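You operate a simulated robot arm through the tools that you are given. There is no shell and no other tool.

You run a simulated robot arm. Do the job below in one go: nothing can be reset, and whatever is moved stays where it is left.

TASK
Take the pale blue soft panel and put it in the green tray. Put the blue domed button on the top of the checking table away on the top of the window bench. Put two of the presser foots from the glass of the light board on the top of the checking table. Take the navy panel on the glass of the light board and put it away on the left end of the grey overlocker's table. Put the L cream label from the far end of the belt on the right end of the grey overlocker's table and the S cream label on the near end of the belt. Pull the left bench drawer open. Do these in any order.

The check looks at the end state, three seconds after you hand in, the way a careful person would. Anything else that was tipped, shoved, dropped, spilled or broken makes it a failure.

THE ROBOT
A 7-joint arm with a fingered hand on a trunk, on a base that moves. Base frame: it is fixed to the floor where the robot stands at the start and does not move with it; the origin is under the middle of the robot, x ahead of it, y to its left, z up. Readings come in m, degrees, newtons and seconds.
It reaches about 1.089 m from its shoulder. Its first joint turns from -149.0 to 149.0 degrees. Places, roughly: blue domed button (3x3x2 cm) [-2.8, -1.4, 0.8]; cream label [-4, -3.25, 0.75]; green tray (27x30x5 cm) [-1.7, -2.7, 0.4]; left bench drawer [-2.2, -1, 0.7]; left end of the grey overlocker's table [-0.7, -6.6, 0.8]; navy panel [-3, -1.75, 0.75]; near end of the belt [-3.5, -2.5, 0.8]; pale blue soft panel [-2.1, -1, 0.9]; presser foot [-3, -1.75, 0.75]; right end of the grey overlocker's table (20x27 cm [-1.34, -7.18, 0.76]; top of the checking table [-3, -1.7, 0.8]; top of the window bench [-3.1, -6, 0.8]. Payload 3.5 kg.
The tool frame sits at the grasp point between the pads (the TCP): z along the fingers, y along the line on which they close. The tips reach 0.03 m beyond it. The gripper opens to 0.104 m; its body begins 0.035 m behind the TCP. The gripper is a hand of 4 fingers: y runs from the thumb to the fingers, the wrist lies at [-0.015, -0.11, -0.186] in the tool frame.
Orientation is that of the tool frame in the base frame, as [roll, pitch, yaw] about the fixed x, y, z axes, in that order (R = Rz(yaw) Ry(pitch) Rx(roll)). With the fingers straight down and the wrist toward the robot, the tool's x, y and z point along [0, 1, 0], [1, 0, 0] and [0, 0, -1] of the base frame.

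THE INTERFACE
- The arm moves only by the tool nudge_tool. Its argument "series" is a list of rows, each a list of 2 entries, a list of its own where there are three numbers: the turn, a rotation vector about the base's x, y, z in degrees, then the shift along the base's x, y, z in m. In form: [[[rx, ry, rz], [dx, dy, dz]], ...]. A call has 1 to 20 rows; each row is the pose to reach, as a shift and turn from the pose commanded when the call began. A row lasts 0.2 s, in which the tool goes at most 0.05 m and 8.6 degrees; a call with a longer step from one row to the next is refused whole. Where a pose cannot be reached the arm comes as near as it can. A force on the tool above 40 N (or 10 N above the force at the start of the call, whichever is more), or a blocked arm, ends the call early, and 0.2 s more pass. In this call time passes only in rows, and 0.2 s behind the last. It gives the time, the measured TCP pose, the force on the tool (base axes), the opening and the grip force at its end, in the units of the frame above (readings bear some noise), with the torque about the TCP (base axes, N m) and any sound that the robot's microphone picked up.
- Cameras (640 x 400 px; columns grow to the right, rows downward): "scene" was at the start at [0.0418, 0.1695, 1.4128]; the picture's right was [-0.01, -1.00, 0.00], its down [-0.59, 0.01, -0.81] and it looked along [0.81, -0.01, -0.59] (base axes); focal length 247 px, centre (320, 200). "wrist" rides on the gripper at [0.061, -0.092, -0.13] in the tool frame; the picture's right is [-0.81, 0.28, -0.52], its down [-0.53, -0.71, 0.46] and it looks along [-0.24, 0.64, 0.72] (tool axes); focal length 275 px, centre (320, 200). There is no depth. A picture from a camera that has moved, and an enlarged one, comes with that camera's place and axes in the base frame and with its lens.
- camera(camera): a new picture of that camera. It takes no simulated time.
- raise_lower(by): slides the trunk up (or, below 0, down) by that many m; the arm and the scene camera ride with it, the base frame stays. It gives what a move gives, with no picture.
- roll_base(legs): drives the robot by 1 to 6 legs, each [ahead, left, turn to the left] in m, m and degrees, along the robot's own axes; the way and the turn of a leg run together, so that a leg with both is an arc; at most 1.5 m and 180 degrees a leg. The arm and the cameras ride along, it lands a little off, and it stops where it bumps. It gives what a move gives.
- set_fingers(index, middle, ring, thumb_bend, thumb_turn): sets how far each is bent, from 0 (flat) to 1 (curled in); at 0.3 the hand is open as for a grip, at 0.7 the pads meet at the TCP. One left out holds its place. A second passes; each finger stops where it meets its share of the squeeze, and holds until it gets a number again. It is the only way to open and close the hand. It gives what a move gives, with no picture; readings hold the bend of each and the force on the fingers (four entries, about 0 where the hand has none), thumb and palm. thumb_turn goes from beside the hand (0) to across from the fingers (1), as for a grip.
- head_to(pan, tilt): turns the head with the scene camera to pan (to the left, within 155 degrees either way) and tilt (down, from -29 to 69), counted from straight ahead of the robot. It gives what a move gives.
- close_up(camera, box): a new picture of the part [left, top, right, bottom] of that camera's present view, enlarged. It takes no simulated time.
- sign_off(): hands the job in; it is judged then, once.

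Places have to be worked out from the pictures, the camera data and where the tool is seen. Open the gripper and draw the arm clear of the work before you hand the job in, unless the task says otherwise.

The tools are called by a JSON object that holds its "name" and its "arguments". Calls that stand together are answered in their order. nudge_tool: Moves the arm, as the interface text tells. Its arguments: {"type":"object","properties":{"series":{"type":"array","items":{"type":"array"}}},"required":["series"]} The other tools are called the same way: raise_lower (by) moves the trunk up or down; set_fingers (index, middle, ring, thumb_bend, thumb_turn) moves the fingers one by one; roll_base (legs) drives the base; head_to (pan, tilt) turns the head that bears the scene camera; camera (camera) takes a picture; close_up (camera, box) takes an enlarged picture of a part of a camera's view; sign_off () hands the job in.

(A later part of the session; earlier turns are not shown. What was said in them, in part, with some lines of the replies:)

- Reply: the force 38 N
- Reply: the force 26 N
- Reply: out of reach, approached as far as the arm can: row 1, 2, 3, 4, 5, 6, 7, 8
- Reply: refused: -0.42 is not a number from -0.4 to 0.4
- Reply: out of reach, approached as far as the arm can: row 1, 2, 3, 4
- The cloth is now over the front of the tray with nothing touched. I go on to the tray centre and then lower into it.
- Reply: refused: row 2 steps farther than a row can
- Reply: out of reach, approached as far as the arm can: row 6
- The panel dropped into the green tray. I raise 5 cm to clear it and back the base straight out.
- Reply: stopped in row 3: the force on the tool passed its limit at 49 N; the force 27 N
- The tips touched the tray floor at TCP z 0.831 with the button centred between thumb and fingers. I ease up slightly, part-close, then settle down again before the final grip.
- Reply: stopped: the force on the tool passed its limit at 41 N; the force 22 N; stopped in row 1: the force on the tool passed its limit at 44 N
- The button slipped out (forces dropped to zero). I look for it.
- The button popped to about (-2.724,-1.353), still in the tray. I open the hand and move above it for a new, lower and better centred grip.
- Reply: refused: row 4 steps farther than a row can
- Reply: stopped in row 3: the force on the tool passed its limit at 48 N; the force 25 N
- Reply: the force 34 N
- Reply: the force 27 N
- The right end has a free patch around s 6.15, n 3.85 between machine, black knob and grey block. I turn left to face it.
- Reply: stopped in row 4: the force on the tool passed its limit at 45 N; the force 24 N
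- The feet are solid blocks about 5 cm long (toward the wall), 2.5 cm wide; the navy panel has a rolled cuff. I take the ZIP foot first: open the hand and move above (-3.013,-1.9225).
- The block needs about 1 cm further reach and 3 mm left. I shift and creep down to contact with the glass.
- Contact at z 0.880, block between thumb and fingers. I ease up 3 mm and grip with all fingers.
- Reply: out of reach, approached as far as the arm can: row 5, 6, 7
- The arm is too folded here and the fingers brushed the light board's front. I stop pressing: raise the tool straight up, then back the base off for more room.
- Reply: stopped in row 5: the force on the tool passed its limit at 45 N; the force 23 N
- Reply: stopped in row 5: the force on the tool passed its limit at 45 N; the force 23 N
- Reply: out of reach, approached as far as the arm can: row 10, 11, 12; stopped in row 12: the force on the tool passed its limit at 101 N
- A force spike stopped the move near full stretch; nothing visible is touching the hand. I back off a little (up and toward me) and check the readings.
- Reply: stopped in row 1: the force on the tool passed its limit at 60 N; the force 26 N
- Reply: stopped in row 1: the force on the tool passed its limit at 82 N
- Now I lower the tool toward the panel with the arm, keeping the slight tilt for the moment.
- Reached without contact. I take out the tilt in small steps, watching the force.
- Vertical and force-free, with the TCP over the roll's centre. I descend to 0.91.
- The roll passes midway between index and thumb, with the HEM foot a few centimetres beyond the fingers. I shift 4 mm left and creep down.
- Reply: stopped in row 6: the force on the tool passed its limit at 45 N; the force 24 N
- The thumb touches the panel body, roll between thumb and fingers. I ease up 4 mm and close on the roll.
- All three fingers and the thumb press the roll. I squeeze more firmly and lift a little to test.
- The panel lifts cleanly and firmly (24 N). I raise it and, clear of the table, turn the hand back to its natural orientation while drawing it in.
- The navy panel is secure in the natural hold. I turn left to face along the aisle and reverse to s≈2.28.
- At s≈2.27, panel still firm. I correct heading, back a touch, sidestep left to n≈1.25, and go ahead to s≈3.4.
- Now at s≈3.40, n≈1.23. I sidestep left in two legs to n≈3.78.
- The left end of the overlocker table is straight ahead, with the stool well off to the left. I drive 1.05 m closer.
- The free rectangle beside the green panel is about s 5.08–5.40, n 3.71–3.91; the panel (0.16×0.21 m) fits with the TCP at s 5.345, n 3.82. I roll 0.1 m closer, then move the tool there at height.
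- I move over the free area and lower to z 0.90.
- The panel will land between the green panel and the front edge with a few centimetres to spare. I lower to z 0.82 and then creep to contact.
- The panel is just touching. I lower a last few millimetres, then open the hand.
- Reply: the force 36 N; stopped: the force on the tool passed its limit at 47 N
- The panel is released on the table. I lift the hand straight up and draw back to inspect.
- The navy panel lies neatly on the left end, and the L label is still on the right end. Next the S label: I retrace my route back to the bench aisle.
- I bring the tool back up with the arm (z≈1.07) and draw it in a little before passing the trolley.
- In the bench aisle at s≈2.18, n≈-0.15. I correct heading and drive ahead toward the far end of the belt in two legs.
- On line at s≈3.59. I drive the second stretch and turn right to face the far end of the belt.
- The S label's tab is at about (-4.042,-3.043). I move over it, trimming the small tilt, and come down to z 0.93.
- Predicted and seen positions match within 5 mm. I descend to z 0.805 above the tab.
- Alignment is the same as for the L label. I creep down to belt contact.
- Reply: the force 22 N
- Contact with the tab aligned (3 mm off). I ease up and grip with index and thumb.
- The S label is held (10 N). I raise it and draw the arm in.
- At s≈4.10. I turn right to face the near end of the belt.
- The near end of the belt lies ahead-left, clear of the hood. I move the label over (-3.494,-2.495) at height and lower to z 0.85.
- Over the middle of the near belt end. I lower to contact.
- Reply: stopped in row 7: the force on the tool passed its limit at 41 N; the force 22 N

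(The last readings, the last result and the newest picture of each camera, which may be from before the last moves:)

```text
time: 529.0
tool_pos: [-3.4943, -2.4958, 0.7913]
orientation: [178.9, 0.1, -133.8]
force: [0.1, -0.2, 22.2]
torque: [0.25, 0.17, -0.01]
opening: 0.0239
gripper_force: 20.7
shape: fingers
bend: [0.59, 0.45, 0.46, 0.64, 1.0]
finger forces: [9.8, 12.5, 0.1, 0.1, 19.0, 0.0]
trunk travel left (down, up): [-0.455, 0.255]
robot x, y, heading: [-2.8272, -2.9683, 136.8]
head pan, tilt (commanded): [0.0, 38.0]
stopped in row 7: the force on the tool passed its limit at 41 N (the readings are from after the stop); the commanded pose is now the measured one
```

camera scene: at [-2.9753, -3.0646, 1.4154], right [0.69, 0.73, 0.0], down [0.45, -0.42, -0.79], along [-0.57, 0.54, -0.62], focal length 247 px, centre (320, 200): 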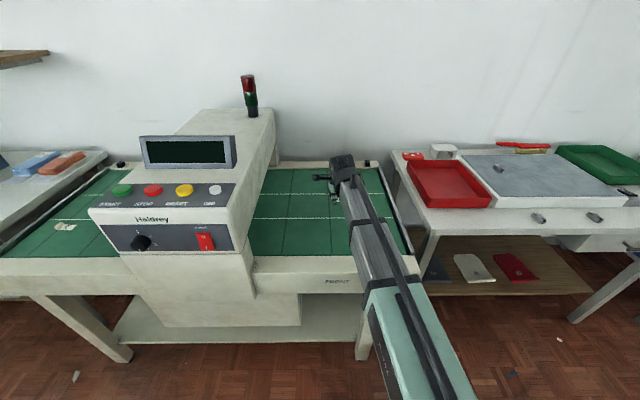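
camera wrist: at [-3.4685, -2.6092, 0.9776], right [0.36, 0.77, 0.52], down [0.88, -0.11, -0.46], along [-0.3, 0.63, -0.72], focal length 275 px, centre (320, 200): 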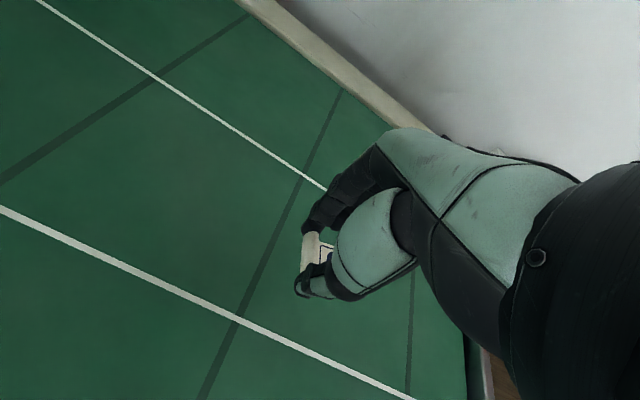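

Touchdown at z 0.791. I ease up, release, and lift away.

{"name": "nudge_tool", "arguments": {"series": [[[0, 0, 0], [0, 0, 0.005]]]}}

{"name": "set_fingers", "arguments": {"index": 0.48, "middle": 0.44, "ring": 0.44, "thumb_bend": 0.48}}

{"name": "nudge_tool", "arguments": {"series": [[[0, 0, 0], [0, 0, 0.03]], [[0, 0, 0], [0, 0, 0.075]], [[0, 0, 0], [0, 0, 0.12]], [[0, 0, 0], [0, 0, 0.165]], [[0, 0, 0], [0, 0, 0.21]], [[0, 0, 0], [0.02, -0.018, 0.24]], [[0, 0, 0], [0.05, -0.046, 0.26]], [[0, 0, 0], [0.084, -0.078, 0.27]], [[0, 0, 0], [0.118, -0.11, 0.27]], [[0, 0, 0], [0.152, -0.142, 0.27]]]}}

{"name": "camera", "arguments": {"camera": "wrist"}}

{"name": "close_up", "arguments": {"camera": "scene", "box": [230, 140, 430, 290]}}

```text
time: 529.4
tool_pos: [-3.4937, -2.4949, 0.7932]
orientation: [179.5, 0.1, -133.7]
force: [1.0, -0.1, 5.5]
torque: [0.19, 0.12, 0.01]
opening: 0.0238
gripper_force: 13.1
shape: fingers
bend: [0.59, 0.46, 0.46, 0.64, 1.0]
finger forces: [9.7, 6.3, 0.0, 0.0, 9.7, 0.1]
trunk travel left (down, up): [-0.455, 0.255]
robot x, y, heading: [-2.8298, -2.9665, 136.5]
head pan, tilt (commanded): [0.0, 38.0]
```

```text
time: 530.4
tool_pos: [-3.4951, -2.4954, 0.7944]
orientation: [179.4, 0.1, -133.8]
force: [0.1, -0.7, 0.5]
torque: [-0.01, 0.01, 0.0]
opening: 0.0566
gripper_force: 0.3
shape: fingers
bend: [0.48, 0.44, 0.44, 0.48, 1.0]
finger forces: [0.0, 0.5, 0.0, 0.1, 0.0, 0.1]
trunk travel left (down, up): [-0.455, 0.255]
robot x, y, heading: [-2.8308, -2.97, 136.7]
head pan, tilt (commanded): [0.0, 38.0]
```

```text
time: 532.6
tool_pos: [-3.3416, -2.6361, 1.0634]
orientation: [179.5, 0.0, -133.8]
force: [0.4, 0.9, 0.3]
torque: [0.01, -0.02, 0.0]
opening: 0.057
gripper_force: 0.1
shape: fingers
bend: [0.48, 0.44, 0.44, 0.48, 1.0]
finger forces: [0.0, 0.0, 0.0, 0.0, 0.1, 0.0]
trunk travel left (down, up): [-0.455, 0.255]
robot x, y, heading: [-2.8292, -2.9691, 136.5]
head pan, tilt (commanded): [0.0, 38.0]
```

```text
taken
camera wrist: at [-3.3157, -2.7452, 1.1938], right [0.37, 0.77, 0.52], down [0.88, -0.11, -0.46], along [-0.3, 0.63, -0.72], focal length 275 px, centre (320, 200)
```

wrist: 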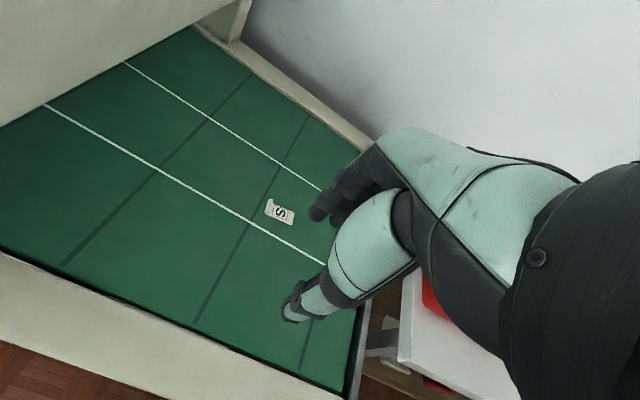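

```text
2.67 times, centred on (330, 215) of scene
camera zoom: at [-2.9752, -3.0646, 1.4154], right [0.69, 0.73, 0.0], down [0.45, -0.42, -0.79], along [-0.57, 0.54, -0.62], focal length 659 px, centre (293, 160)
```

zoom: 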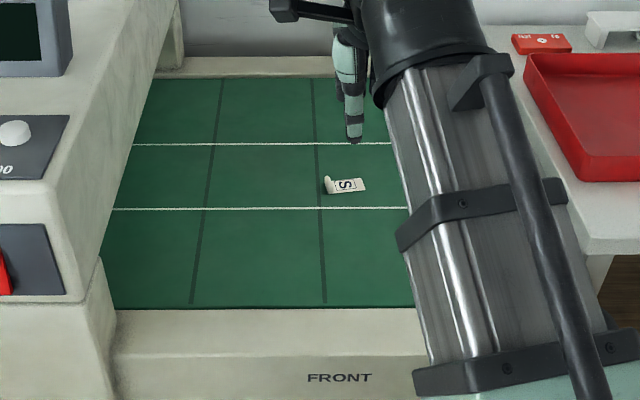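

The S label lies on the near end of the belt. The last job is the drawer; I draw the arm in, turn left, reverse along the aisle to s≈2.25 and turn to face the bench.

{"name": "nudge_tool", "arguments": {"series": [[[0, 0, 0], [0.03, -0.028, 0]], [[0, 0, 0], [0.06, -0.056, 0]], [[0, 0, 0], [0.09, -0.085, 0]]]}}

{"name": "roll_base", "arguments": {"legs": [[0, 0, 91], [0, -0.06, 0], [-0.92, 0, 0]]}}

```text
time: 533.4
tool_pos: [-3.2524, -2.7208, 1.0642]
orientation: [179.4, 0.1, -133.9]
force: [-0.1, -0.3, 0.0]
torque: [0.0, -0.02, -0.01]
opening: 0.0569
gripper_force: 0.1
shape: fingers
bend: [0.48, 0.44, 0.44, 0.48, 1.0]
finger forces: [0.1, 0.0, 0.0, 0.1, 0.0, 0.1]
trunk travel left (down, up): [-0.455, 0.255]
robot x, y, heading: [-2.8262, -2.9715, 136.5]
head pan, tilt (commanded): [0.0, 38.0]
```

```text
time: 542.6
tool_pos: [-2.4831, -2.6887, 1.0648]
orientation: [179.4, 0.2, -44.4]
force: [-0.2, 0.3, 0.0]
torque: [0.02, 0.0, -0.02]
opening: 0.0565
gripper_force: 0.0
shape: fingers
bend: [0.48, 0.44, 0.44, 0.48, 1.0]
finger forces: [0.1, 0.1, 0.1, 0.0, 0.0, 0.0]
trunk travel left (down, up): [-0.455, 0.255]
robot x, y, heading: [-2.2296, -2.268, -134.3]
head pan, tilt (commanded): [0.0, 38.0]
```

On course. I reverse the rest of the way and turn to face the drawers.

{"name": "roll_base", "arguments": {"legs": [[-0.93, 0, 1.8], [0, 0, -90]]}}

{"name": "head_to", "arguments": {"pan": 0, "tilt": 45}}

{"name": "camera", "arguments": {"camera": "scene"}}

{"name": "camera", "arguments": {"camera": "wrist"}}

```text
time: 551.5
tool_pos: [-2.0178, -1.321, 1.0646]
orientation: [179.3, 0.1, -133.6]
force: [0.3, 0.3, 0.2]
torque: [0.0, 0.01, 0.01]
opening: 0.0569
gripper_force: 0.3
shape: fingers
bend: [0.48, 0.44, 0.44, 0.48, 1.0]
finger forces: [0.0, 0.0, 0.0, 0.0, 0.0, 0.0]
trunk travel left (down, up): [-0.455, 0.255]
robot x, y, heading: [-1.591, -1.5701, 136.8]
head pan, tilt (commanded): [0.0, 38.0]
```

```text
time: 552.1
tool_pos: [-2.0177, -1.3218, 1.0634]
orientation: [179.5, 0.0, -133.6]
force: [-0.1, -0.1, -0.6]
torque: [0.01, 0.01, 0.0]
opening: 0.057
gripper_force: 0.0
shape: fingers
bend: [0.48, 0.44, 0.44, 0.48, 1.0]
finger forces: [0.0, 0.0, 0.0, 0.1, 0.0, 0.1]
trunk travel left (down, up): [-0.455, 0.255]
robot x, y, heading: [-1.5945, -1.5736, 136.7]
head pan, tilt (commanded): [0.0, 45.0]
```

```text
taken
camera scene: at [-1.7354, -1.6694, 1.4051], right [0.69, 0.73, 0.0], down [0.51, -0.48, -0.71], along [-0.51, 0.49, -0.71], focal length 247 px, centre (320, 200)
```

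scene: 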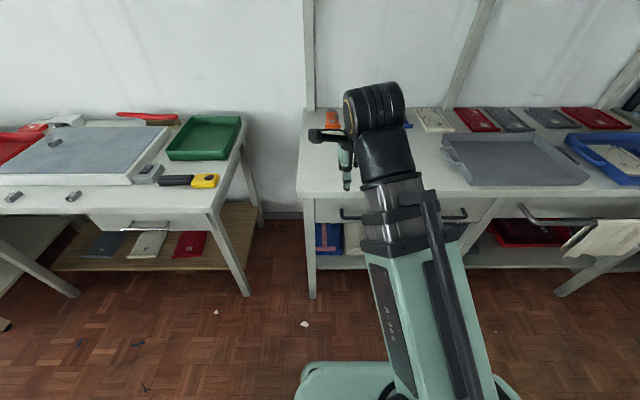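

```text
taken
camera wrist: at [-1.9912, -1.4312, 1.1944], right [0.36, 0.77, 0.52], down [0.88, -0.1, -0.46], along [-0.3, 0.63, -0.72], focal length 275 px, centre (320, 200)
```

wrist: 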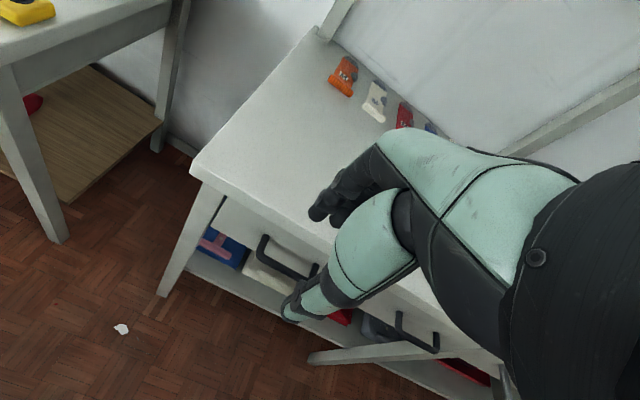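

I stand before the drawers; the left drawer's black handle is under my hand. I enlarge it in both views.

{"name": "close_up", "arguments": {"camera": "wrist", "box": [180, 150, 400, 310]}}

{"name": "close_up", "arguments": {"camera": "scene", "box": [290, 150, 490, 280]}}

```text
2.50 times, centred on (290, 230) of wrist
camera zoom: at [-1.9912, -1.4312, 1.1944], right [0.36, 0.77, 0.52], down [0.88, -0.1, -0.46], along [-0.3, 0.63, -0.72], focal length 688 px, centre (395, 125)
```

zoom: 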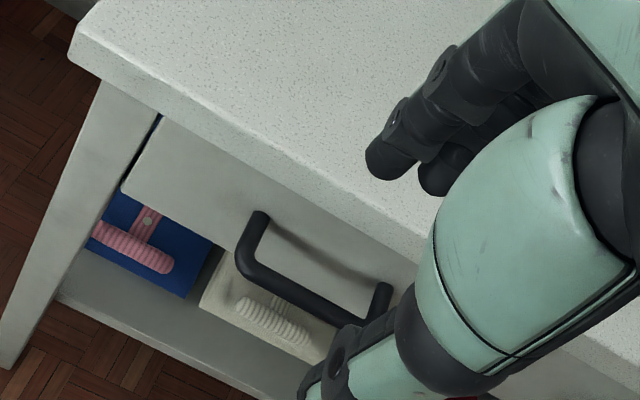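

```text
3.08 times, centred on (390, 215) of scene
camera zoom: at [-1.7354, -1.6694, 1.4051], right [0.69, 0.73, 0.0], down [0.51, -0.48, -0.71], along [-0.51, 0.49, -0.71], focal length 760 px, centre (105, 154)
```

zoom: 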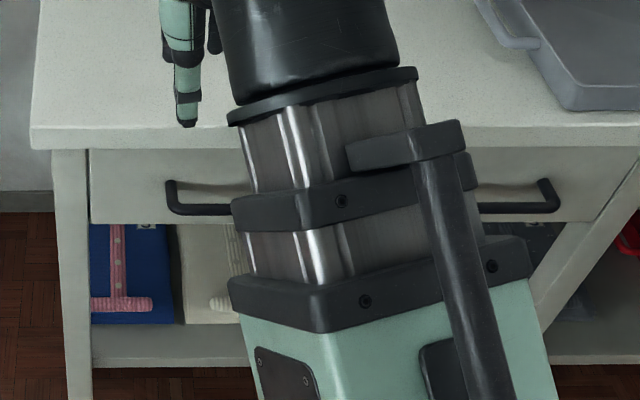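

The handle bar is centred at about (-2.05,-1.187, z 0.758), 4 cm off the drawer face and right under the bench top's front edge, so I must reach it from the front with the fingers pointing forward. I back off 0.2 m first.

{"name": "roll_base", "arguments": {"legs": [[-0.2, 0, 0.8]]}}

{"name": "nudge_tool", "arguments": {"series": [[[5.15, 5.45, 0], [-0.004, 0.016, 0]], [[10.3, 10.9, 0], [-0.008, 0.032, 0]], [[15.4, 16.4, 0], [-0.012, 0.048, 0]], [[20.6, 21.8, 0], [-0.016, 0.064, 0]], [[25.7, 27.3, 0], [-0.02, 0.08, 0]], [[30.8, 32.8, 0], [-0.024, 0.096, 0]], [[36, 38.2, 0], [-0.028, 0.112, 0]], [[41.1, 43.7, 0], [-0.03, 0.125, 0]], [[46.3, 49.1, 0], [-0.032, 0.135, 0]], [[51.4, 54.6, 0], [-0.034, 0.142, 0]]]}}

{"name": "camera", "arguments": {"camera": "scene"}}

{"name": "camera", "arguments": {"camera": "wrist"}}

```text
time: 553.7
tool_pos: [-1.8736, -1.4647, 1.0645]
orientation: [179.4, 0.1, -132.8]
force: [-0.1, 0.1, -0.5]
torque: [0.0, 0.01, 0.02]
opening: 0.0569
gripper_force: 0.0
shape: fingers
bend: [0.48, 0.44, 0.44, 0.48, 1.0]
finger forces: [0.0, 0.1, 0.0, 0.1, 0.1, 0.1]
trunk travel left (down, up): [-0.455, 0.255]
robot x, y, heading: [-1.4465, -1.7081, 137.6]
head pan, tilt (commanded): [0.0, 45.0]
```

```text
time: 555.9
tool_pos: [-1.9469, -1.2711, 1.0633]
orientation: [108.1, -15.0, -135.6]
force: [-1.6, -3.4, 4.2]
torque: [-0.08, -0.22, -0.27]
opening: 0.057
gripper_force: 0.1
shape: fingers
bend: [0.48, 0.44, 0.44, 0.48, 1.0]
finger forces: [0.0, 0.1, 0.0, 0.0, 0.0, 0.0]
out of reach, approached as far as the arm can: row 2, 3, 4, 5, 6, 7, 8, 9, 10
trunk travel left (down, up): [-0.455, 0.255]
robot x, y, heading: [-1.443, -1.7075, 137.4]
head pan, tilt (commanded): [0.0, 45.0]
```

```text
taken
camera scene: at [-1.5866, -1.8089, 1.4051], right [0.68, 0.74, 0.0], down [0.52, -0.48, -0.71], along [-0.52, 0.48, -0.71], focal length 247 px, centre (320, 200)
```

scene: 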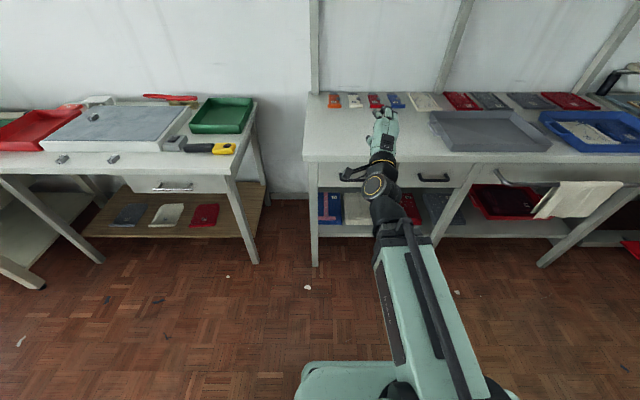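

```text
taken
camera wrist: at [-1.8903, -1.4305, 1.0346], right [0.92, 0.33, 0.2], down [0.07, 0.36, -0.93], along [-0.38, 0.87, 0.31], focal length 275 px, centre (320, 200)
```

wrist: 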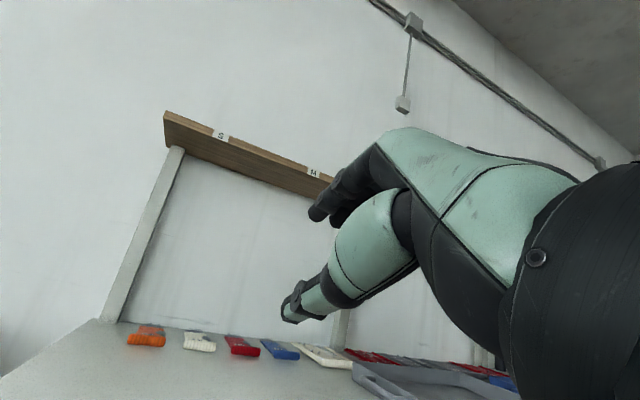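

The arm is too folded here for this orientation. I extend the tool forward at height over the bench to relieve it.

{"name": "nudge_tool", "arguments": {"series": [[[0, 0, 0], [-0.025, 0.023, 0.01]], [[0, 0, 0], [-0.05, 0.046, 0.02]], [[0, 0, 0], [-0.08, 0.073, 0.02]], [[0, 0, 0], [-0.11, 0.1, 0.02]]]}}

{"name": "camera", "arguments": {"camera": "scene"}}

```text
time: 556.9
tool_pos: [-2.0746, -1.1928, 1.094]
orientation: [104.7, 0.2, -133.8]
force: [0.0, -0.2, -0.5]
torque: [0.02, -0.01, 0.0]
opening: 0.0568
gripper_force: 0.1
shape: fingers
bend: [0.48, 0.44, 0.44, 0.48, 1.0]
finger forces: [0.0, 0.0, 0.1, 0.0, 0.0, 0.0]
out of reach, approached as far as the arm can: row 3, 4
trunk travel left (down, up): [-0.455, 0.255]
robot x, y, heading: [-1.4461, -1.7105, 137.3]
head pan, tilt (commanded): [0.0, 45.0]
```

```text
taken
camera scene: at [-1.5867, -1.8085, 1.4051], right [0.68, 0.74, 0.0], down [0.52, -0.48, -0.71], along [-0.52, 0.48, -0.71], focal length 247 px, centre (320, 200)
```

scene: 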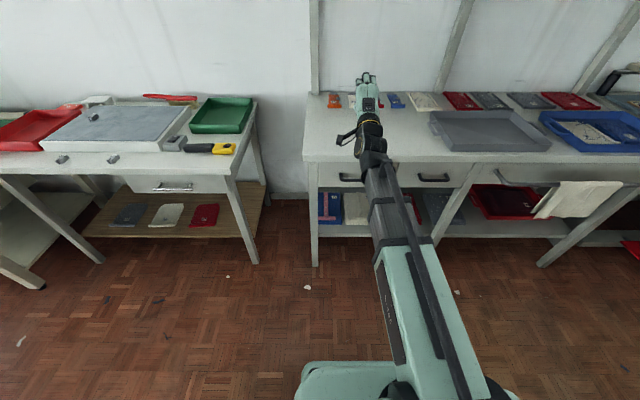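

Now force-free, fingers pointing forward 15° down, TCP directly above the handle. I back the base 0.27 m, lower the trunk so the hand is level with the bar, and set the finger opening.

{"name": "roll_base", "arguments": {"legs": [[-0.27, 0, 0]]}}

{"name": "raise_lower", "arguments": {"by": -0.335}}

{"name": "set_fingers", "arguments": {"index": 0.42, "middle": 0.42, "ring": 0.42, "thumb_bend": 0.34, "thumb_turn": 1}}

{"name": "head_to", "arguments": {"pan": 0, "tilt": 20}}

{"name": "camera", "arguments": {"camera": "scene"}}

{"name": "camera", "arguments": {"camera": "wrist"}}

```text
time: 558.8
tool_pos: [-1.8707, -1.3689, 1.0945]
orientation: [104.7, 0.2, -134.5]
force: [-0.3, -0.1, 0.3]
torque: [-0.02, 0.02, 0.0]
opening: 0.0568
gripper_force: 0.0
shape: fingers
bend: [0.48, 0.44, 0.44, 0.48, 1.0]
finger forces: [0.0, 0.0, 0.0, 0.0, 0.1, 0.0]
trunk travel left (down, up): [-0.455, 0.255]
robot x, y, heading: [-1.2524, -1.8913, 136.8]
head pan, tilt (commanded): [0.0, 45.0]
```

```text
time: 562.1
tool_pos: [-1.8703, -1.3691, 0.7609]
orientation: [104.7, 0.2, -134.6]
force: [-0.2, 0.5, 0.3]
torque: [0.0, -0.01, 0.0]
opening: 0.0568
gripper_force: 0.2
shape: fingers
bend: [0.48, 0.44, 0.44, 0.48, 1.0]
finger forces: [0.1, 0.0, 0.0, 0.1, 0.0, 0.0]
trunk travel left (down, up): [-0.12, 0.59]
robot x, y, heading: [-1.2449, -1.8942, 136.6]
head pan, tilt (commanded): [0.0, 45.0]
```

```text
time: 563.1
tool_pos: [-1.8714, -1.3693, 0.7591]
orientation: [104.7, 0.2, -134.5]
force: [0.2, -1.0, 0.3]
torque: [0.02, 0.01, -0.01]
opening: 0.0826
gripper_force: 0.0
shape: fingers
bend: [0.42, 0.42, 0.42, 0.34, 0.98]
finger forces: [0.1, 0.0, 0.0, 0.1, 0.0, 0.0]
trunk travel left (down, up): [-0.12, 0.59]
robot x, y, heading: [-1.2486, -1.8927, 137.0]
head pan, tilt (commanded): [0.0, 45.0]
```

```text
time: 564.0
tool_pos: [-1.8707, -1.3693, 0.76]
orientation: [104.7, 0.2, -134.4]
force: [0.1, -0.8, 0.4]
torque: [0.0, 0.03, 0.0]
opening: 0.0826
gripper_force: 0.0
shape: fingers
bend: [0.42, 0.42, 0.42, 0.34, 0.98]
finger forces: [0.0, 0.1, 0.0, 0.0, 0.0, 0.1]
trunk travel left (down, up): [-0.12, 0.59]
robot x, y, heading: [-1.2472, -1.8933, 137.0]
head pan, tilt (commanded): [0.0, 20.0]
```

```text
taken
camera scene: at [-1.3997, -1.9815, 1.1087], right [0.68, 0.73, 0.0], down [0.25, -0.23, -0.94], along [-0.69, 0.64, -0.34], focal length 247 px, centre (320, 200)
```

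scene: 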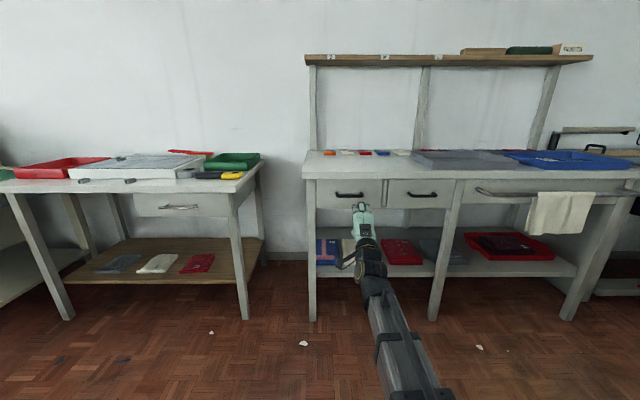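

```text
taken
camera wrist: at [-1.8058, -1.5172, 0.7043], right [0.87, 0.28, 0.4], down [0.19, 0.56, -0.8], along [-0.45, 0.78, 0.44], focal length 275 px, centre (320, 200)
```

wrist: 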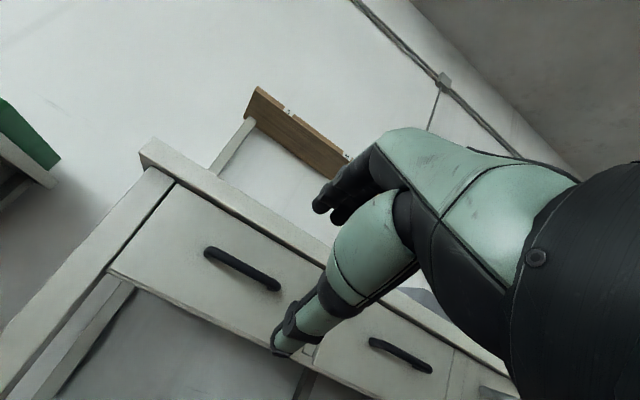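

The hand is level with the left drawer's handle, 0.25 m in front. I roll the base forward 0.19 m and look again.

{"name": "roll_base", "arguments": {"legs": [[0.19, 0, 0.5]]}}

{"name": "camera", "arguments": {"camera": "wrist"}}

{"name": "close_up", "arguments": {"camera": "scene", "box": [300, 140, 440, 260]}}

```text
time: 565.6
tool_pos: [-2.0183, -1.2428, 0.7591]
orientation: [104.8, 0.2, -134.0]
force: [-0.4, 0.1, 0.8]
torque: [0.03, -0.01, 0.0]
opening: 0.0824
gripper_force: 0.0
shape: fingers
bend: [0.42, 0.42, 0.42, 0.34, 0.98]
finger forces: [0.0, 0.0, 0.1, 0.0, 0.0, 0.0]
trunk travel left (down, up): [-0.12, 0.59]
robot x, y, heading: [-1.3885, -1.7605, 137.5]
head pan, tilt (commanded): [0.0, 20.0]
```

```text
taken
camera wrist: at [-1.9516, -1.3903, 0.7043], right [0.87, 0.28, 0.4], down [0.18, 0.57, -0.8], along [-0.45, 0.77, 0.44], focal length 275 px, centre (320, 200)
```

wrist: 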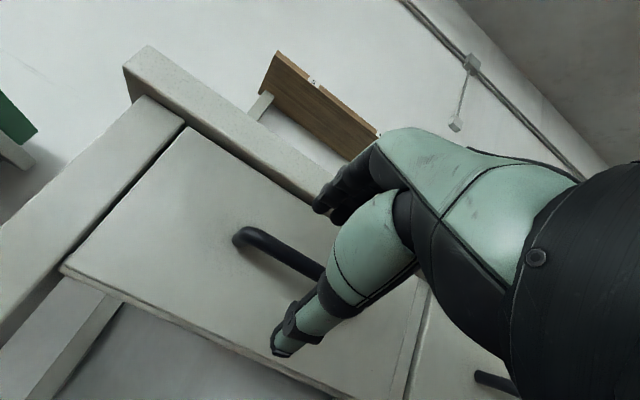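

```text
3.33 times, centred on (370, 200) of scene
camera zoom: at [-1.541, -1.8507, 1.1088], right [0.68, 0.74, 0.0], down [0.25, -0.23, -0.94], along [-0.69, 0.64, -0.34], focal length 824 px, centre (153, 200)
```

zoom: 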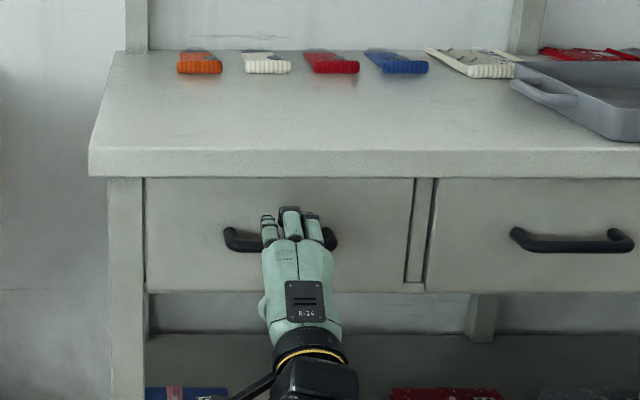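

Fingers are centred on the bar and just above it, thumb below. I advance 5.5 cm in small steps so the fingers pass over the bar.

{"name": "nudge_tool", "arguments": {"series": [[[0, 0, 0], [-0.011, 0.01, 0]], [[0, 0, 0], [-0.022, 0.02, 0]], [[0, 0, 0], [-0.033, 0.03, 0]], [[0, 0, 0], [-0.041, 0.0375, 0]]]}}

{"name": "camera", "arguments": {"camera": "wrist"}}

{"name": "close_up", "arguments": {"camera": "scene", "box": [300, 140, 440, 260]}}

```text
time: 566.6
tool_pos: [-2.0604, -1.205, 0.7606]
orientation: [104.7, 0.1, -134.2]
force: [0.1, -0.4, 0.1]
torque: [-0.03, -0.03, 0.03]
opening: 0.0827
gripper_force: 0.1
shape: fingers
bend: [0.42, 0.42, 0.42, 0.34, 0.98]
finger forces: [0.0, 0.0, 0.0, 0.0, 0.0, 0.0]
trunk travel left (down, up): [-0.12, 0.59]
robot x, y, heading: [-1.3896, -1.7576, 137.5]
head pan, tilt (commanded): [0.0, 20.0]
```

```text
taken
camera wrist: at [-1.9942, -1.3536, 0.706], right [0.87, 0.28, 0.4], down [0.19, 0.56, -0.8], along [-0.45, 0.78, 0.44], focal length 275 px, centre (320, 200)
```

wrist: 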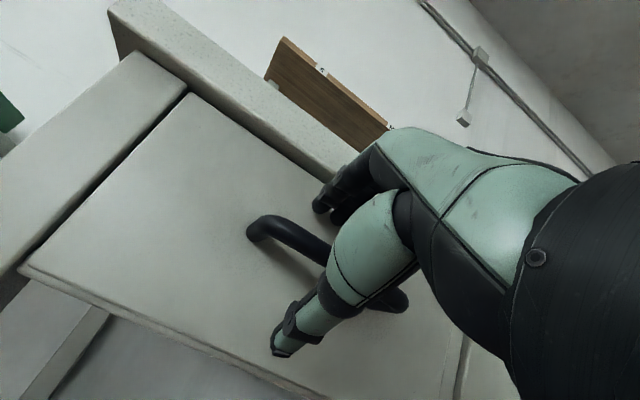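

```text
3.33 times, centred on (370, 200) of scene
camera zoom: at [-1.541, -1.8508, 1.1088], right [0.68, 0.74, 0.0], down [0.25, -0.23, -0.94], along [-0.69, 0.64, -0.34], focal length 824 px, centre (153, 200)
```

zoom: 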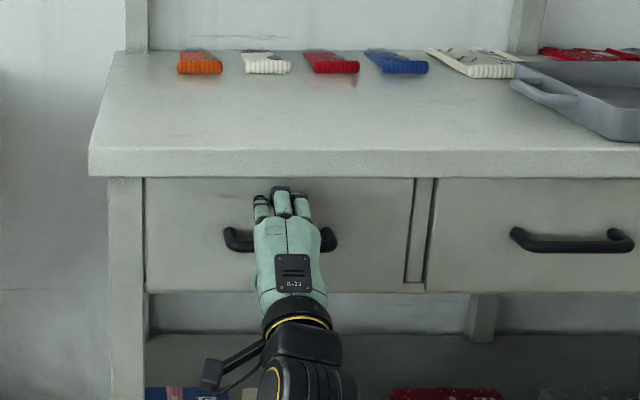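

No contact, and the bar now lies between fingers and thumb at the TCP. I close the hand around it.

{"name": "set_fingers", "arguments": {"index": 0.8, "middle": 0.8, "ring": 0.8, "thumb_bend": 0.75}}

{"name": "camera", "arguments": {"camera": "wrist"}}

{"name": "close_up", "arguments": {"camera": "scene", "box": [300, 140, 440, 260]}}

```text
time: 567.6
tool_pos: [-2.0608, -1.2058, 0.7607]
orientation: [104.8, 0.1, -134.3]
force: [1.4, 0.6, -2.0]
torque: [-0.03, -0.05, 0.09]
opening: 0.0
gripper_force: 8.2
shape: fingers
bend: [0.79, 0.8, 0.79, 0.7, 1.0]
finger forces: [0.1, 0.0, 3.2, 0.0, 13.6, 0.1]
trunk travel left (down, up): [-0.12, 0.59]
robot x, y, heading: [-1.3893, -1.7613, 137.5]
head pan, tilt (commanded): [0.0, 20.0]
```

```text
taken
camera wrist: at [-1.9941, -1.3537, 0.7057], right [0.87, 0.28, 0.4], down [0.19, 0.56, -0.8], along [-0.45, 0.78, 0.44], focal length 275 px, centre (320, 200)
```

wrist: 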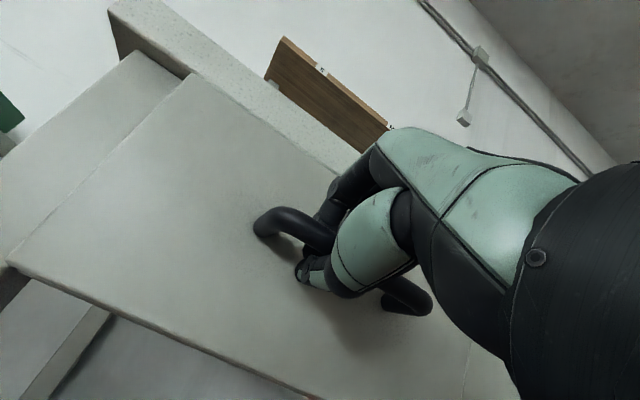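

```text
3.33 times, centred on (370, 200) of scene
camera zoom: at [-1.5411, -1.8506, 1.1087], right [0.68, 0.74, 0.0], down [0.25, -0.23, -0.94], along [-0.69, 0.64, -0.34], focal length 824 px, centre (153, 200)
```

zoom: 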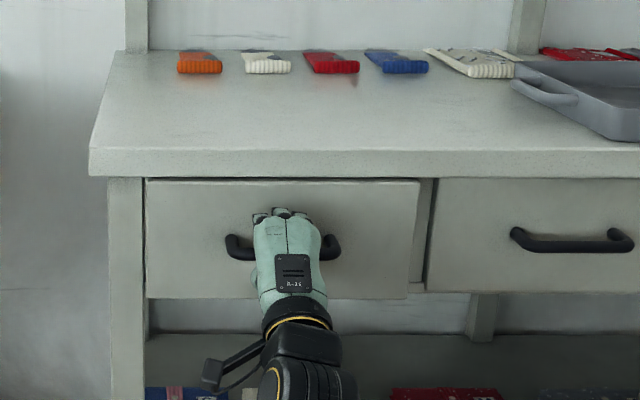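

The curl has already drawn the drawer out slightly, and the hand is hooked around the bar. I pull by rolling the base straight back 0.15 m.

{"name": "roll_base", "arguments": {"legs": [[-0.15, 0, 0]]}}

{"name": "camera", "arguments": {"camera": "scene"}}

{"name": "camera", "arguments": {"camera": "wrist"}}

```text
time: 569.0
tool_pos: [-1.9481, -1.3049, 0.7601]
orientation: [104.7, 0.1, -134.3]
force: [-4.8, -3.7, -4.3]
torque: [-0.11, 0.02, 0.14]
opening: 0.0
gripper_force: 9.6
shape: fingers
bend: [0.79, 0.8, 0.79, 0.7, 1.0]
finger forces: [0.0, 0.0, 4.3, 0.0, 14.2, 0.0]
trunk travel left (down, up): [-0.12, 0.59]
robot x, y, heading: [-1.2797, -1.8602, 137.1]
head pan, tilt (commanded): [0.0, 20.0]
```

```text
taken
camera scene: at [-1.4319, -1.9519, 1.1087], right [0.68, 0.73, 0.0], down [0.25, -0.23, -0.94], along [-0.69, 0.64, -0.34], focal length 247 px, centre (320, 200)
```

scene: 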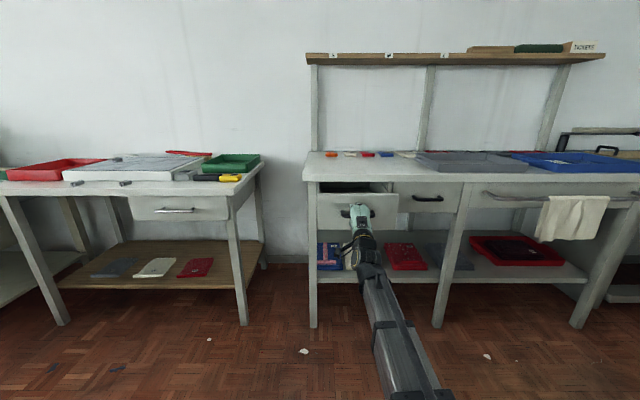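

```text
taken
camera wrist: at [-1.8829, -1.4532, 0.7057], right [0.87, 0.28, 0.4], down [0.19, 0.56, -0.8], along [-0.45, 0.78, 0.44], focal length 275 px, centre (320, 200)
```

wrist: 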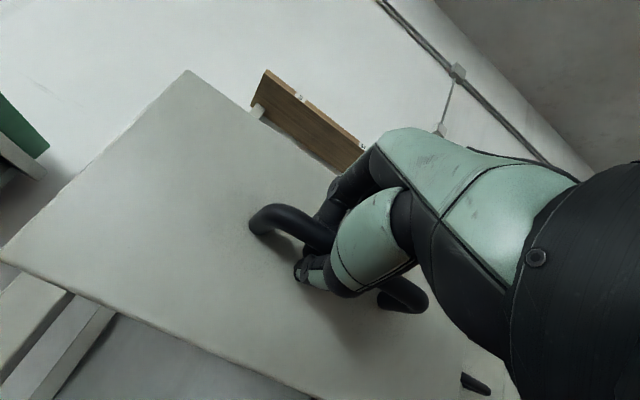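

The drawer is coming out smoothly. I pull another 0.1 m.

{"name": "roll_base", "arguments": {"legs": [[-0.1, 0, 0]]}}

{"name": "camera", "arguments": {"camera": "scene"}}

{"name": "camera", "arguments": {"camera": "wrist"}}

```text
time: 570.1
tool_pos: [-1.8762, -1.3737, 0.7607]
orientation: [104.7, 0.1, -134.3]
force: [0.9, 0.5, -3.6]
torque: [-0.02, -0.01, 0.09]
opening: 0.0
gripper_force: 10.1
shape: fingers
bend: [0.79, 0.8, 0.79, 0.69, 1.0]
finger forces: [0.1, 0.1, 4.3, 0.1, 15.0, 0.1]
trunk travel left (down, up): [-0.12, 0.59]
robot x, y, heading: [-1.2074, -1.9299, 137.2]
head pan, tilt (commanded): [0.0, 20.0]
```

```text
taken
camera scene: at [-1.3584, -2.0194, 1.1088], right [0.68, 0.73, 0.0], down [0.25, -0.23, -0.94], along [-0.69, 0.64, -0.34], focal length 247 px, centre (320, 200)
```

scene: 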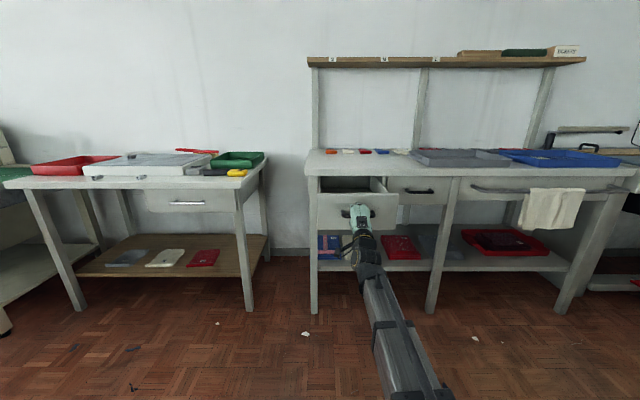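

```text
taken
camera wrist: at [-1.8103, -1.5214, 0.7057], right [0.87, 0.28, 0.4], down [0.19, 0.56, -0.8], along [-0.45, 0.78, 0.44], focal length 275 px, centre (320, 200)
```

wrist: 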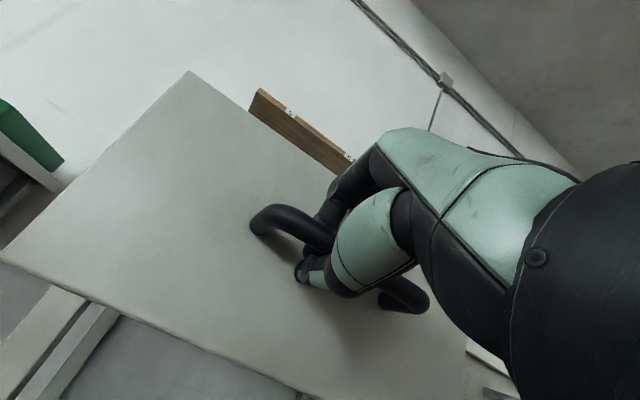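

The drawer is about 0.27 m open. I test with a gentle, force-limited arm pull whether it still moves further.

{"name": "nudge_tool", "arguments": {"series": [[[0, 0, 0], [0.011, -0.01, 0]], [[0, 0, 0], [0.022, -0.02, 0]], [[0, 0, 0], [0.033, -0.03, 0]]]}}

{"name": "close_up", "arguments": {"camera": "scene", "box": [290, 140, 450, 270]}}

```text
time: 570.9
tool_pos: [-1.8435, -1.402, 0.7614]
orientation: [104.8, 0.1, -134.3]
force: [1.4, 0.4, -6.0]
torque: [-0.08, 0.0, 0.14]
opening: 0.0007
gripper_force: 10.7
shape: fingers
bend: [0.79, 0.8, 0.79, 0.69, 1.0]
finger forces: [0.0, 0.1, 4.6, 0.0, 16.4, 0.0]
trunk travel left (down, up): [-0.12, 0.59]
robot x, y, heading: [-1.2045, -1.931, 137.5]
head pan, tilt (commanded): [0.0, 20.0]
```

```text
3.08 times, centred on (370, 205) of scene
camera zoom: at [-1.3585, -2.0193, 1.1087], right [0.68, 0.73, 0.0], down [0.25, -0.23, -0.94], along [-0.69, 0.64, -0.34], focal length 760 px, centre (166, 185)
```

zoom: 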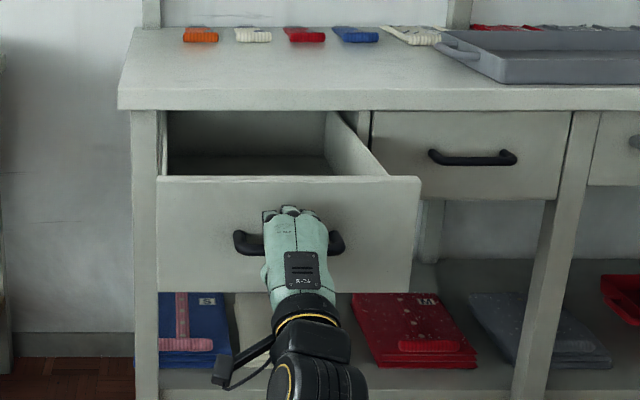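

The drawer is now about 0.3 m open, still hanging square. I open the hand and back straight away from the handle.

{"name": "set_fingers", "arguments": {"index": 0.42, "middle": 0.42, "ring": 0.42, "thumb_bend": 0.34}}

{"name": "camera", "arguments": {"camera": "wrist"}}

{"name": "close_up", "arguments": {"camera": "scene", "box": [290, 140, 450, 270]}}

```text
time: 571.9
tool_pos: [-1.845, -1.4027, 0.7617]
orientation: [104.7, 0.1, -134.3]
force: [0.3, -0.4, -0.7]
torque: [0.02, -0.02, -0.02]
opening: 0.0824
gripper_force: 0.1
shape: fingers
bend: [0.42, 0.42, 0.42, 0.34, 0.98]
finger forces: [0.1, 0.1, 0.1, 0.1, 0.1, 0.0]
trunk travel left (down, up): [-0.12, 0.59]
robot x, y, heading: [-1.2059, -1.9284, 137.2]
head pan, tilt (commanded): [0.0, 20.0]
```

```text
taken
camera wrist: at [-1.7788, -1.5509, 0.7066], right [0.87, 0.28, 0.4], down [0.19, 0.56, -0.8], along [-0.45, 0.78, 0.44], focal length 275 px, centre (320, 200)
```

wrist: 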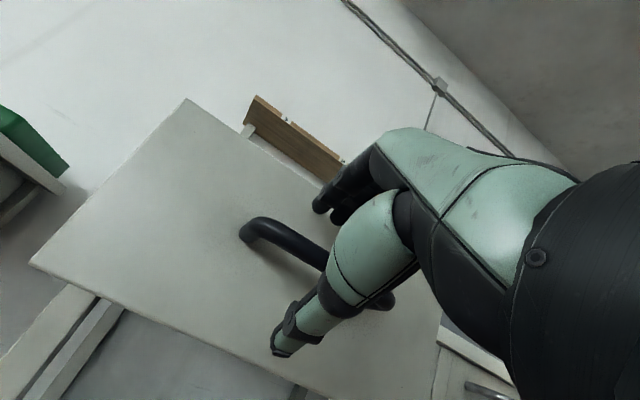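

```text
3.08 times, centred on (370, 205) of scene
camera zoom: at [-1.3582, -2.0197, 1.1088], right [0.68, 0.73, 0.0], down [0.25, -0.23, -0.94], along [-0.69, 0.64, -0.34], focal length 760 px, centre (166, 185)
```

zoom: 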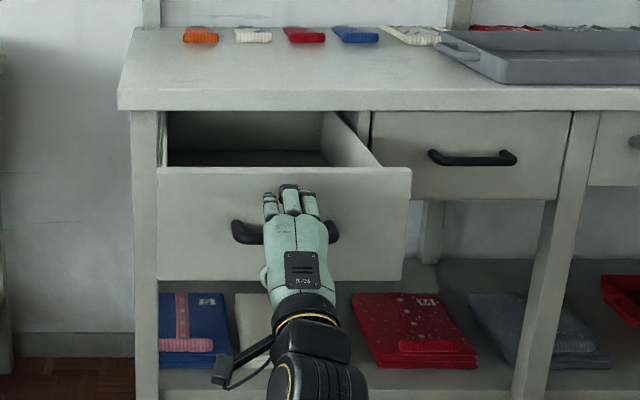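

The drawer stays about 0.27 m open. I back the base away 0.3 m so the fingers slide clear of the bar.

{"name": "roll_base", "arguments": {"legs": [[-0.3, 0, 0]]}}

{"name": "raise_lower", "arguments": {"by": 0.335}}

{"name": "head_to", "arguments": {"pan": 0, "tilt": 30}}

{"name": "camera", "arguments": {"camera": "scene"}}

{"name": "close_up", "arguments": {"camera": "scene", "box": [0, 120, 320, 280]}}

```text
time: 573.9
tool_pos: [-1.6245, -1.6021, 0.7617]
orientation: [104.8, 0.1, -134.6]
force: [0.2, -0.1, 0.4]
torque: [-0.02, -0.05, -0.03]
opening: 0.0824
gripper_force: 0.0
shape: fingers
bend: [0.42, 0.42, 0.42, 0.34, 0.98]
finger forces: [0.1, 0.0, 0.1, 0.0, 0.0, 0.0]
trunk travel left (down, up): [-0.12, 0.59]
robot x, y, heading: [-0.9888, -2.1291, 136.8]
head pan, tilt (commanded): [0.0, 20.0]
```

```text
time: 577.2
tool_pos: [-1.624, -1.6027, 1.0959]
orientation: [104.8, 0.1, -134.4]
force: [-0.2, 1.0, 0.1]
torque: [0.03, 0.01, 0.0]
opening: 0.0825
gripper_force: 0.1
shape: fingers
bend: [0.42, 0.42, 0.42, 0.34, 0.98]
finger forces: [0.1, 0.0, 0.0, 0.0, 0.1, 0.1]
trunk travel left (down, up): [-0.455, 0.255]
robot x, y, heading: [-0.986, -2.1341, 137.1]
head pan, tilt (commanded): [0.0, 20.0]
```

```text
time: 578.0
tool_pos: [-1.6236, -1.6032, 1.0966]
orientation: [104.7, 0.1, -134.5]
force: [-0.1, -0.4, 1.0]
torque: [0.03, -0.01, 0.0]
opening: 0.0825
gripper_force: 0.1
shape: fingers
bend: [0.42, 0.42, 0.42, 0.34, 0.98]
finger forces: [0.1, 0.0, 0.0, 0.1, 0.0, 0.1]
trunk travel left (down, up): [-0.455, 0.255]
robot x, y, heading: [-0.9858, -2.1323, 137.3]
head pan, tilt (commanded): [0.0, 30.0]
```

```text
taken
camera scene: at [-1.1379, -2.2239, 1.4278], right [0.68, 0.73, 0.0], down [0.37, -0.34, -0.87], along [-0.63, 0.59, -0.5], focal length 247 px, centre (320, 200)
```

scene: 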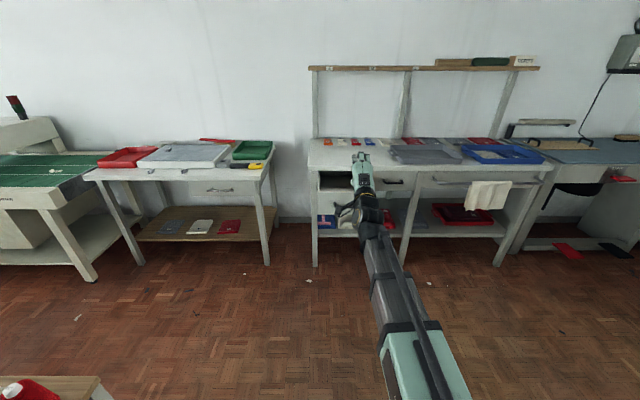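

```text
2.00 times, centred on (160, 200) of scene
camera zoom: at [-1.1379, -2.2239, 1.4278], right [0.68, 0.73, 0.0], down [0.37, -0.34, -0.87], along [-0.63, 0.59, -0.5], focal length 494 px, centre (640, 200)
```

zoom: 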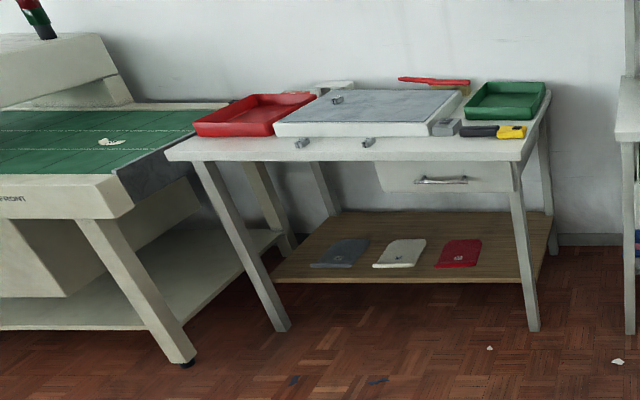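

The feet and S label are where I left them. I check the drawer and the pale blue panel in the green tray.

{"name": "head_to", "arguments": {"pan": 85, "tilt": 50}}

{"name": "camera", "arguments": {"camera": "scene"}}

{"name": "close_up", "arguments": {"camera": "scene", "box": [220, 100, 440, 260]}}

{"name": "camera", "arguments": {"camera": "wrist"}}

```text
time: 579.5
tool_pos: [-1.6232, -1.6031, 1.0969]
orientation: [104.6, 0.1, -134.4]
force: [0.2, -0.3, 0.2]
torque: [0.01, -0.03, -0.03]
opening: 0.0823
gripper_force: 0.1
shape: fingers
bend: [0.42, 0.42, 0.42, 0.34, 0.98]
finger forces: [0.0, 0.0, 0.0, 0.0, 0.0, 0.0]
trunk travel left (down, up): [-0.455, 0.255]
robot x, y, heading: [-0.9903, -2.1268, 137.0]
head pan, tilt (commanded): [85.0, 50.0]
```

```text
taken
camera scene: at [-1.1289, -2.3371, 1.3982], right [-0.67, 0.74, 0.0], down [0.57, 0.51, -0.64], along [-0.48, -0.43, -0.77], focal length 247 px, centre (320, 200)
```

scene: 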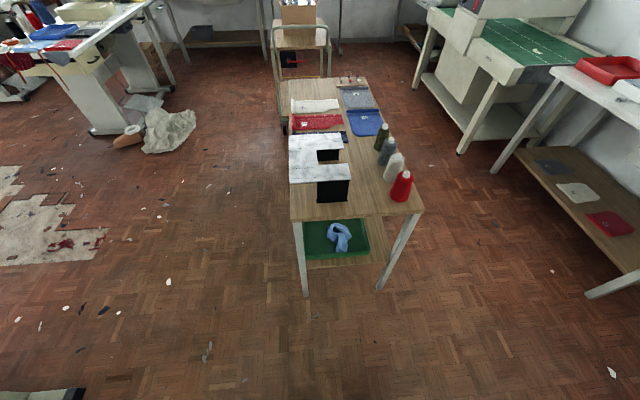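

```text
2.50 times, centred on (330, 180) of scene
camera zoom: at [-1.1289, -2.3371, 1.3982], right [-0.67, 0.74, 0.0], down [0.57, 0.51, -0.64], along [-0.48, -0.43, -0.77], focal length 618 px, centre (295, 250)
```

zoom: 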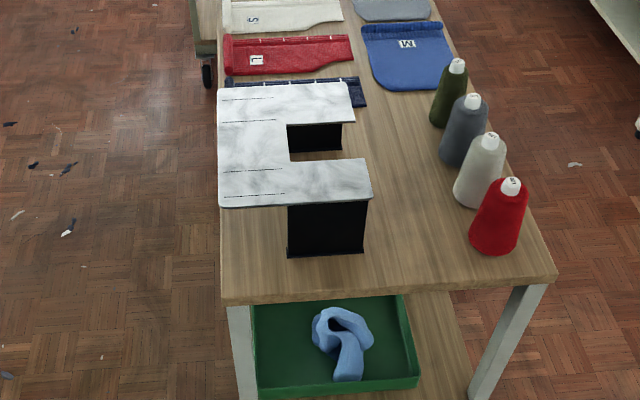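

```text
taken
camera wrist: at [-1.5587, -1.7517, 1.0416], right [0.87, 0.28, 0.4], down [0.19, 0.56, -0.8], along [-0.45, 0.78, 0.44], focal length 275 px, centre (320, 200)
```

wrist: 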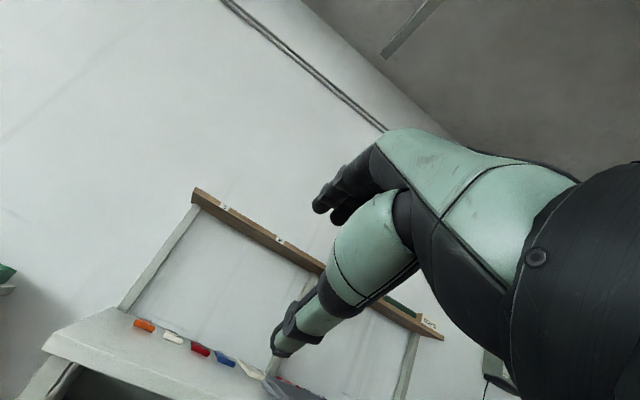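

The pale blue panel lies wholly inside the green tray. I sidestep right a little to get an unobstructed view of the drawer.

{"name": "roll_base", "arguments": {"legs": [[0, -0.35, 0]]}}

{"name": "head_to", "arguments": {"pan": 10, "tilt": 30}}

{"name": "camera", "arguments": {"camera": "scene"}}

{"name": "close_up", "arguments": {"camera": "scene", "box": [180, 120, 400, 270]}}

```text
time: 581.8
tool_pos: [-1.3768, -1.3389, 1.0982]
orientation: [104.7, 0.1, -135.0]
force: [-0.9, 0.3, 0.0]
torque: [0.0, 0.01, 0.02]
opening: 0.0824
gripper_force: 0.2
shape: fingers
bend: [0.42, 0.42, 0.42, 0.34, 0.98]
finger forces: [0.0, 0.0, 0.0, 0.1, 0.1, 0.1]
trunk travel left (down, up): [-0.455, 0.255]
robot x, y, heading: [-0.7504, -1.8736, 136.7]
head pan, tilt (commanded): [85.0, 50.0]
```

```text
time: 583.3
tool_pos: [-1.3771, -1.3407, 1.0971]
orientation: [104.7, 0.1, -135.0]
force: [0.8, 0.1, 0.0]
torque: [-0.01, 0.02, 0.02]
opening: 0.0823
gripper_force: 0.0
shape: fingers
bend: [0.42, 0.42, 0.42, 0.34, 0.98]
finger forces: [0.1, 0.1, 0.0, 0.0, 0.1, 0.0]
trunk travel left (down, up): [-0.455, 0.255]
robot x, y, heading: [-0.7478, -1.8739, 136.5]
head pan, tilt (commanded): [10.0, 30.0]
```

```text
taken
camera scene: at [-0.9062, -1.9771, 1.4277], right [0.55, 0.83, 0.0], down [0.42, -0.28, -0.87], along [-0.72, 0.48, -0.5], focal length 247 px, centre (320, 200)
```

scene: 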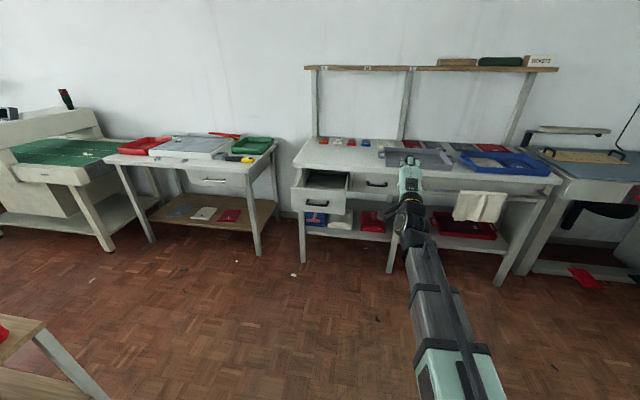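

```text
2.67 times, centred on (290, 195) of scene
camera zoom: at [-0.9062, -1.9771, 1.4277], right [0.55, 0.83, 0.0], down [0.42, -0.28, -0.87], along [-0.72, 0.48, -0.5], focal length 659 px, centre (400, 213)
```

zoom: 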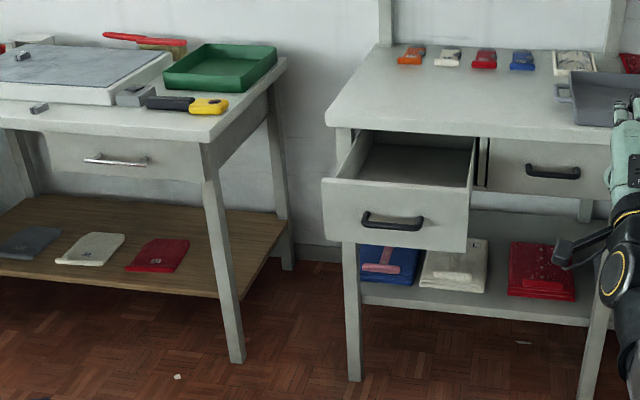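

The left drawer is clearly open, the feet, S label and pale blue panel are in place, and I had confirmed the button, L label and navy panel after placing them. The hand is empty, open and clear of the furniture, so I hand the job in.

{"name": "set_fingers", "arguments": {"index": 0.3, "middle": 0.3, "ring": 0.3, "thumb_bend": 0.3}}

{"name": "sign_off", "arguments": {}}

```text
time: 584.3
tool_pos: [-1.3776, -1.3411, 1.0973]
orientation: [104.7, 0.1, -134.9]
force: [-0.2, -0.6, 0.3]
torque: [0.03, 0.04, -0.05]
opening: 0.1027
gripper_force: 0.1
shape: fingers
bend: [0.3, 0.3, 0.3, 0.3, 0.98]
finger forces: [0.0, 0.0, 0.0, 0.0, 0.1, 0.0]
trunk travel left (down, up): [-0.455, 0.255]
robot x, y, heading: [-0.7468, -1.8761, 136.7]
head pan, tilt (commanded): [10.0, 30.0]
```

```text
The job is handed in.
```

All the tasks are done and the job is handed in. The check itself has not reported a result to me.

| Item | Where it is now |
|---|---|
| Pale blue soft panel | In the green tray on the trolley's lower shelf, crumpled but wholly inside |
| Blue domed button | On the right end of the window bench |
| Two presser feet (ZIP and PLAIN) | On the checking table, in front of the light board; HEM stays on the glass |
| Navy panel | On the left end of the grey overlocker's table, beside the green panel |
| L cream label | On the right end of the grey overlocker's table |
| S cream label | On the near end of the belt |
| Left bench drawer | Open about 0.27 m |

At the end I looked again at the blue panel, the feet, the S label and the drawer. The button was last seen right after I placed it, and the L label and navy panel when I left the overlocker table.

Three things went less smoothly:
- **Button:** it slipped from the first grip and rolled inside its tray before I picked it up again.
- **Light board:** my fingers brushed its front edge while I set down the feet. Pictures before and after show no movement beyond a couple of millimetres.
- **Arm:** the hand folded against my own forearm while I turned it over the light board for the navy panel. I backed out of that and nothing in the room was touched.

The hand is open and empty, and the arm is clear of the furniture.
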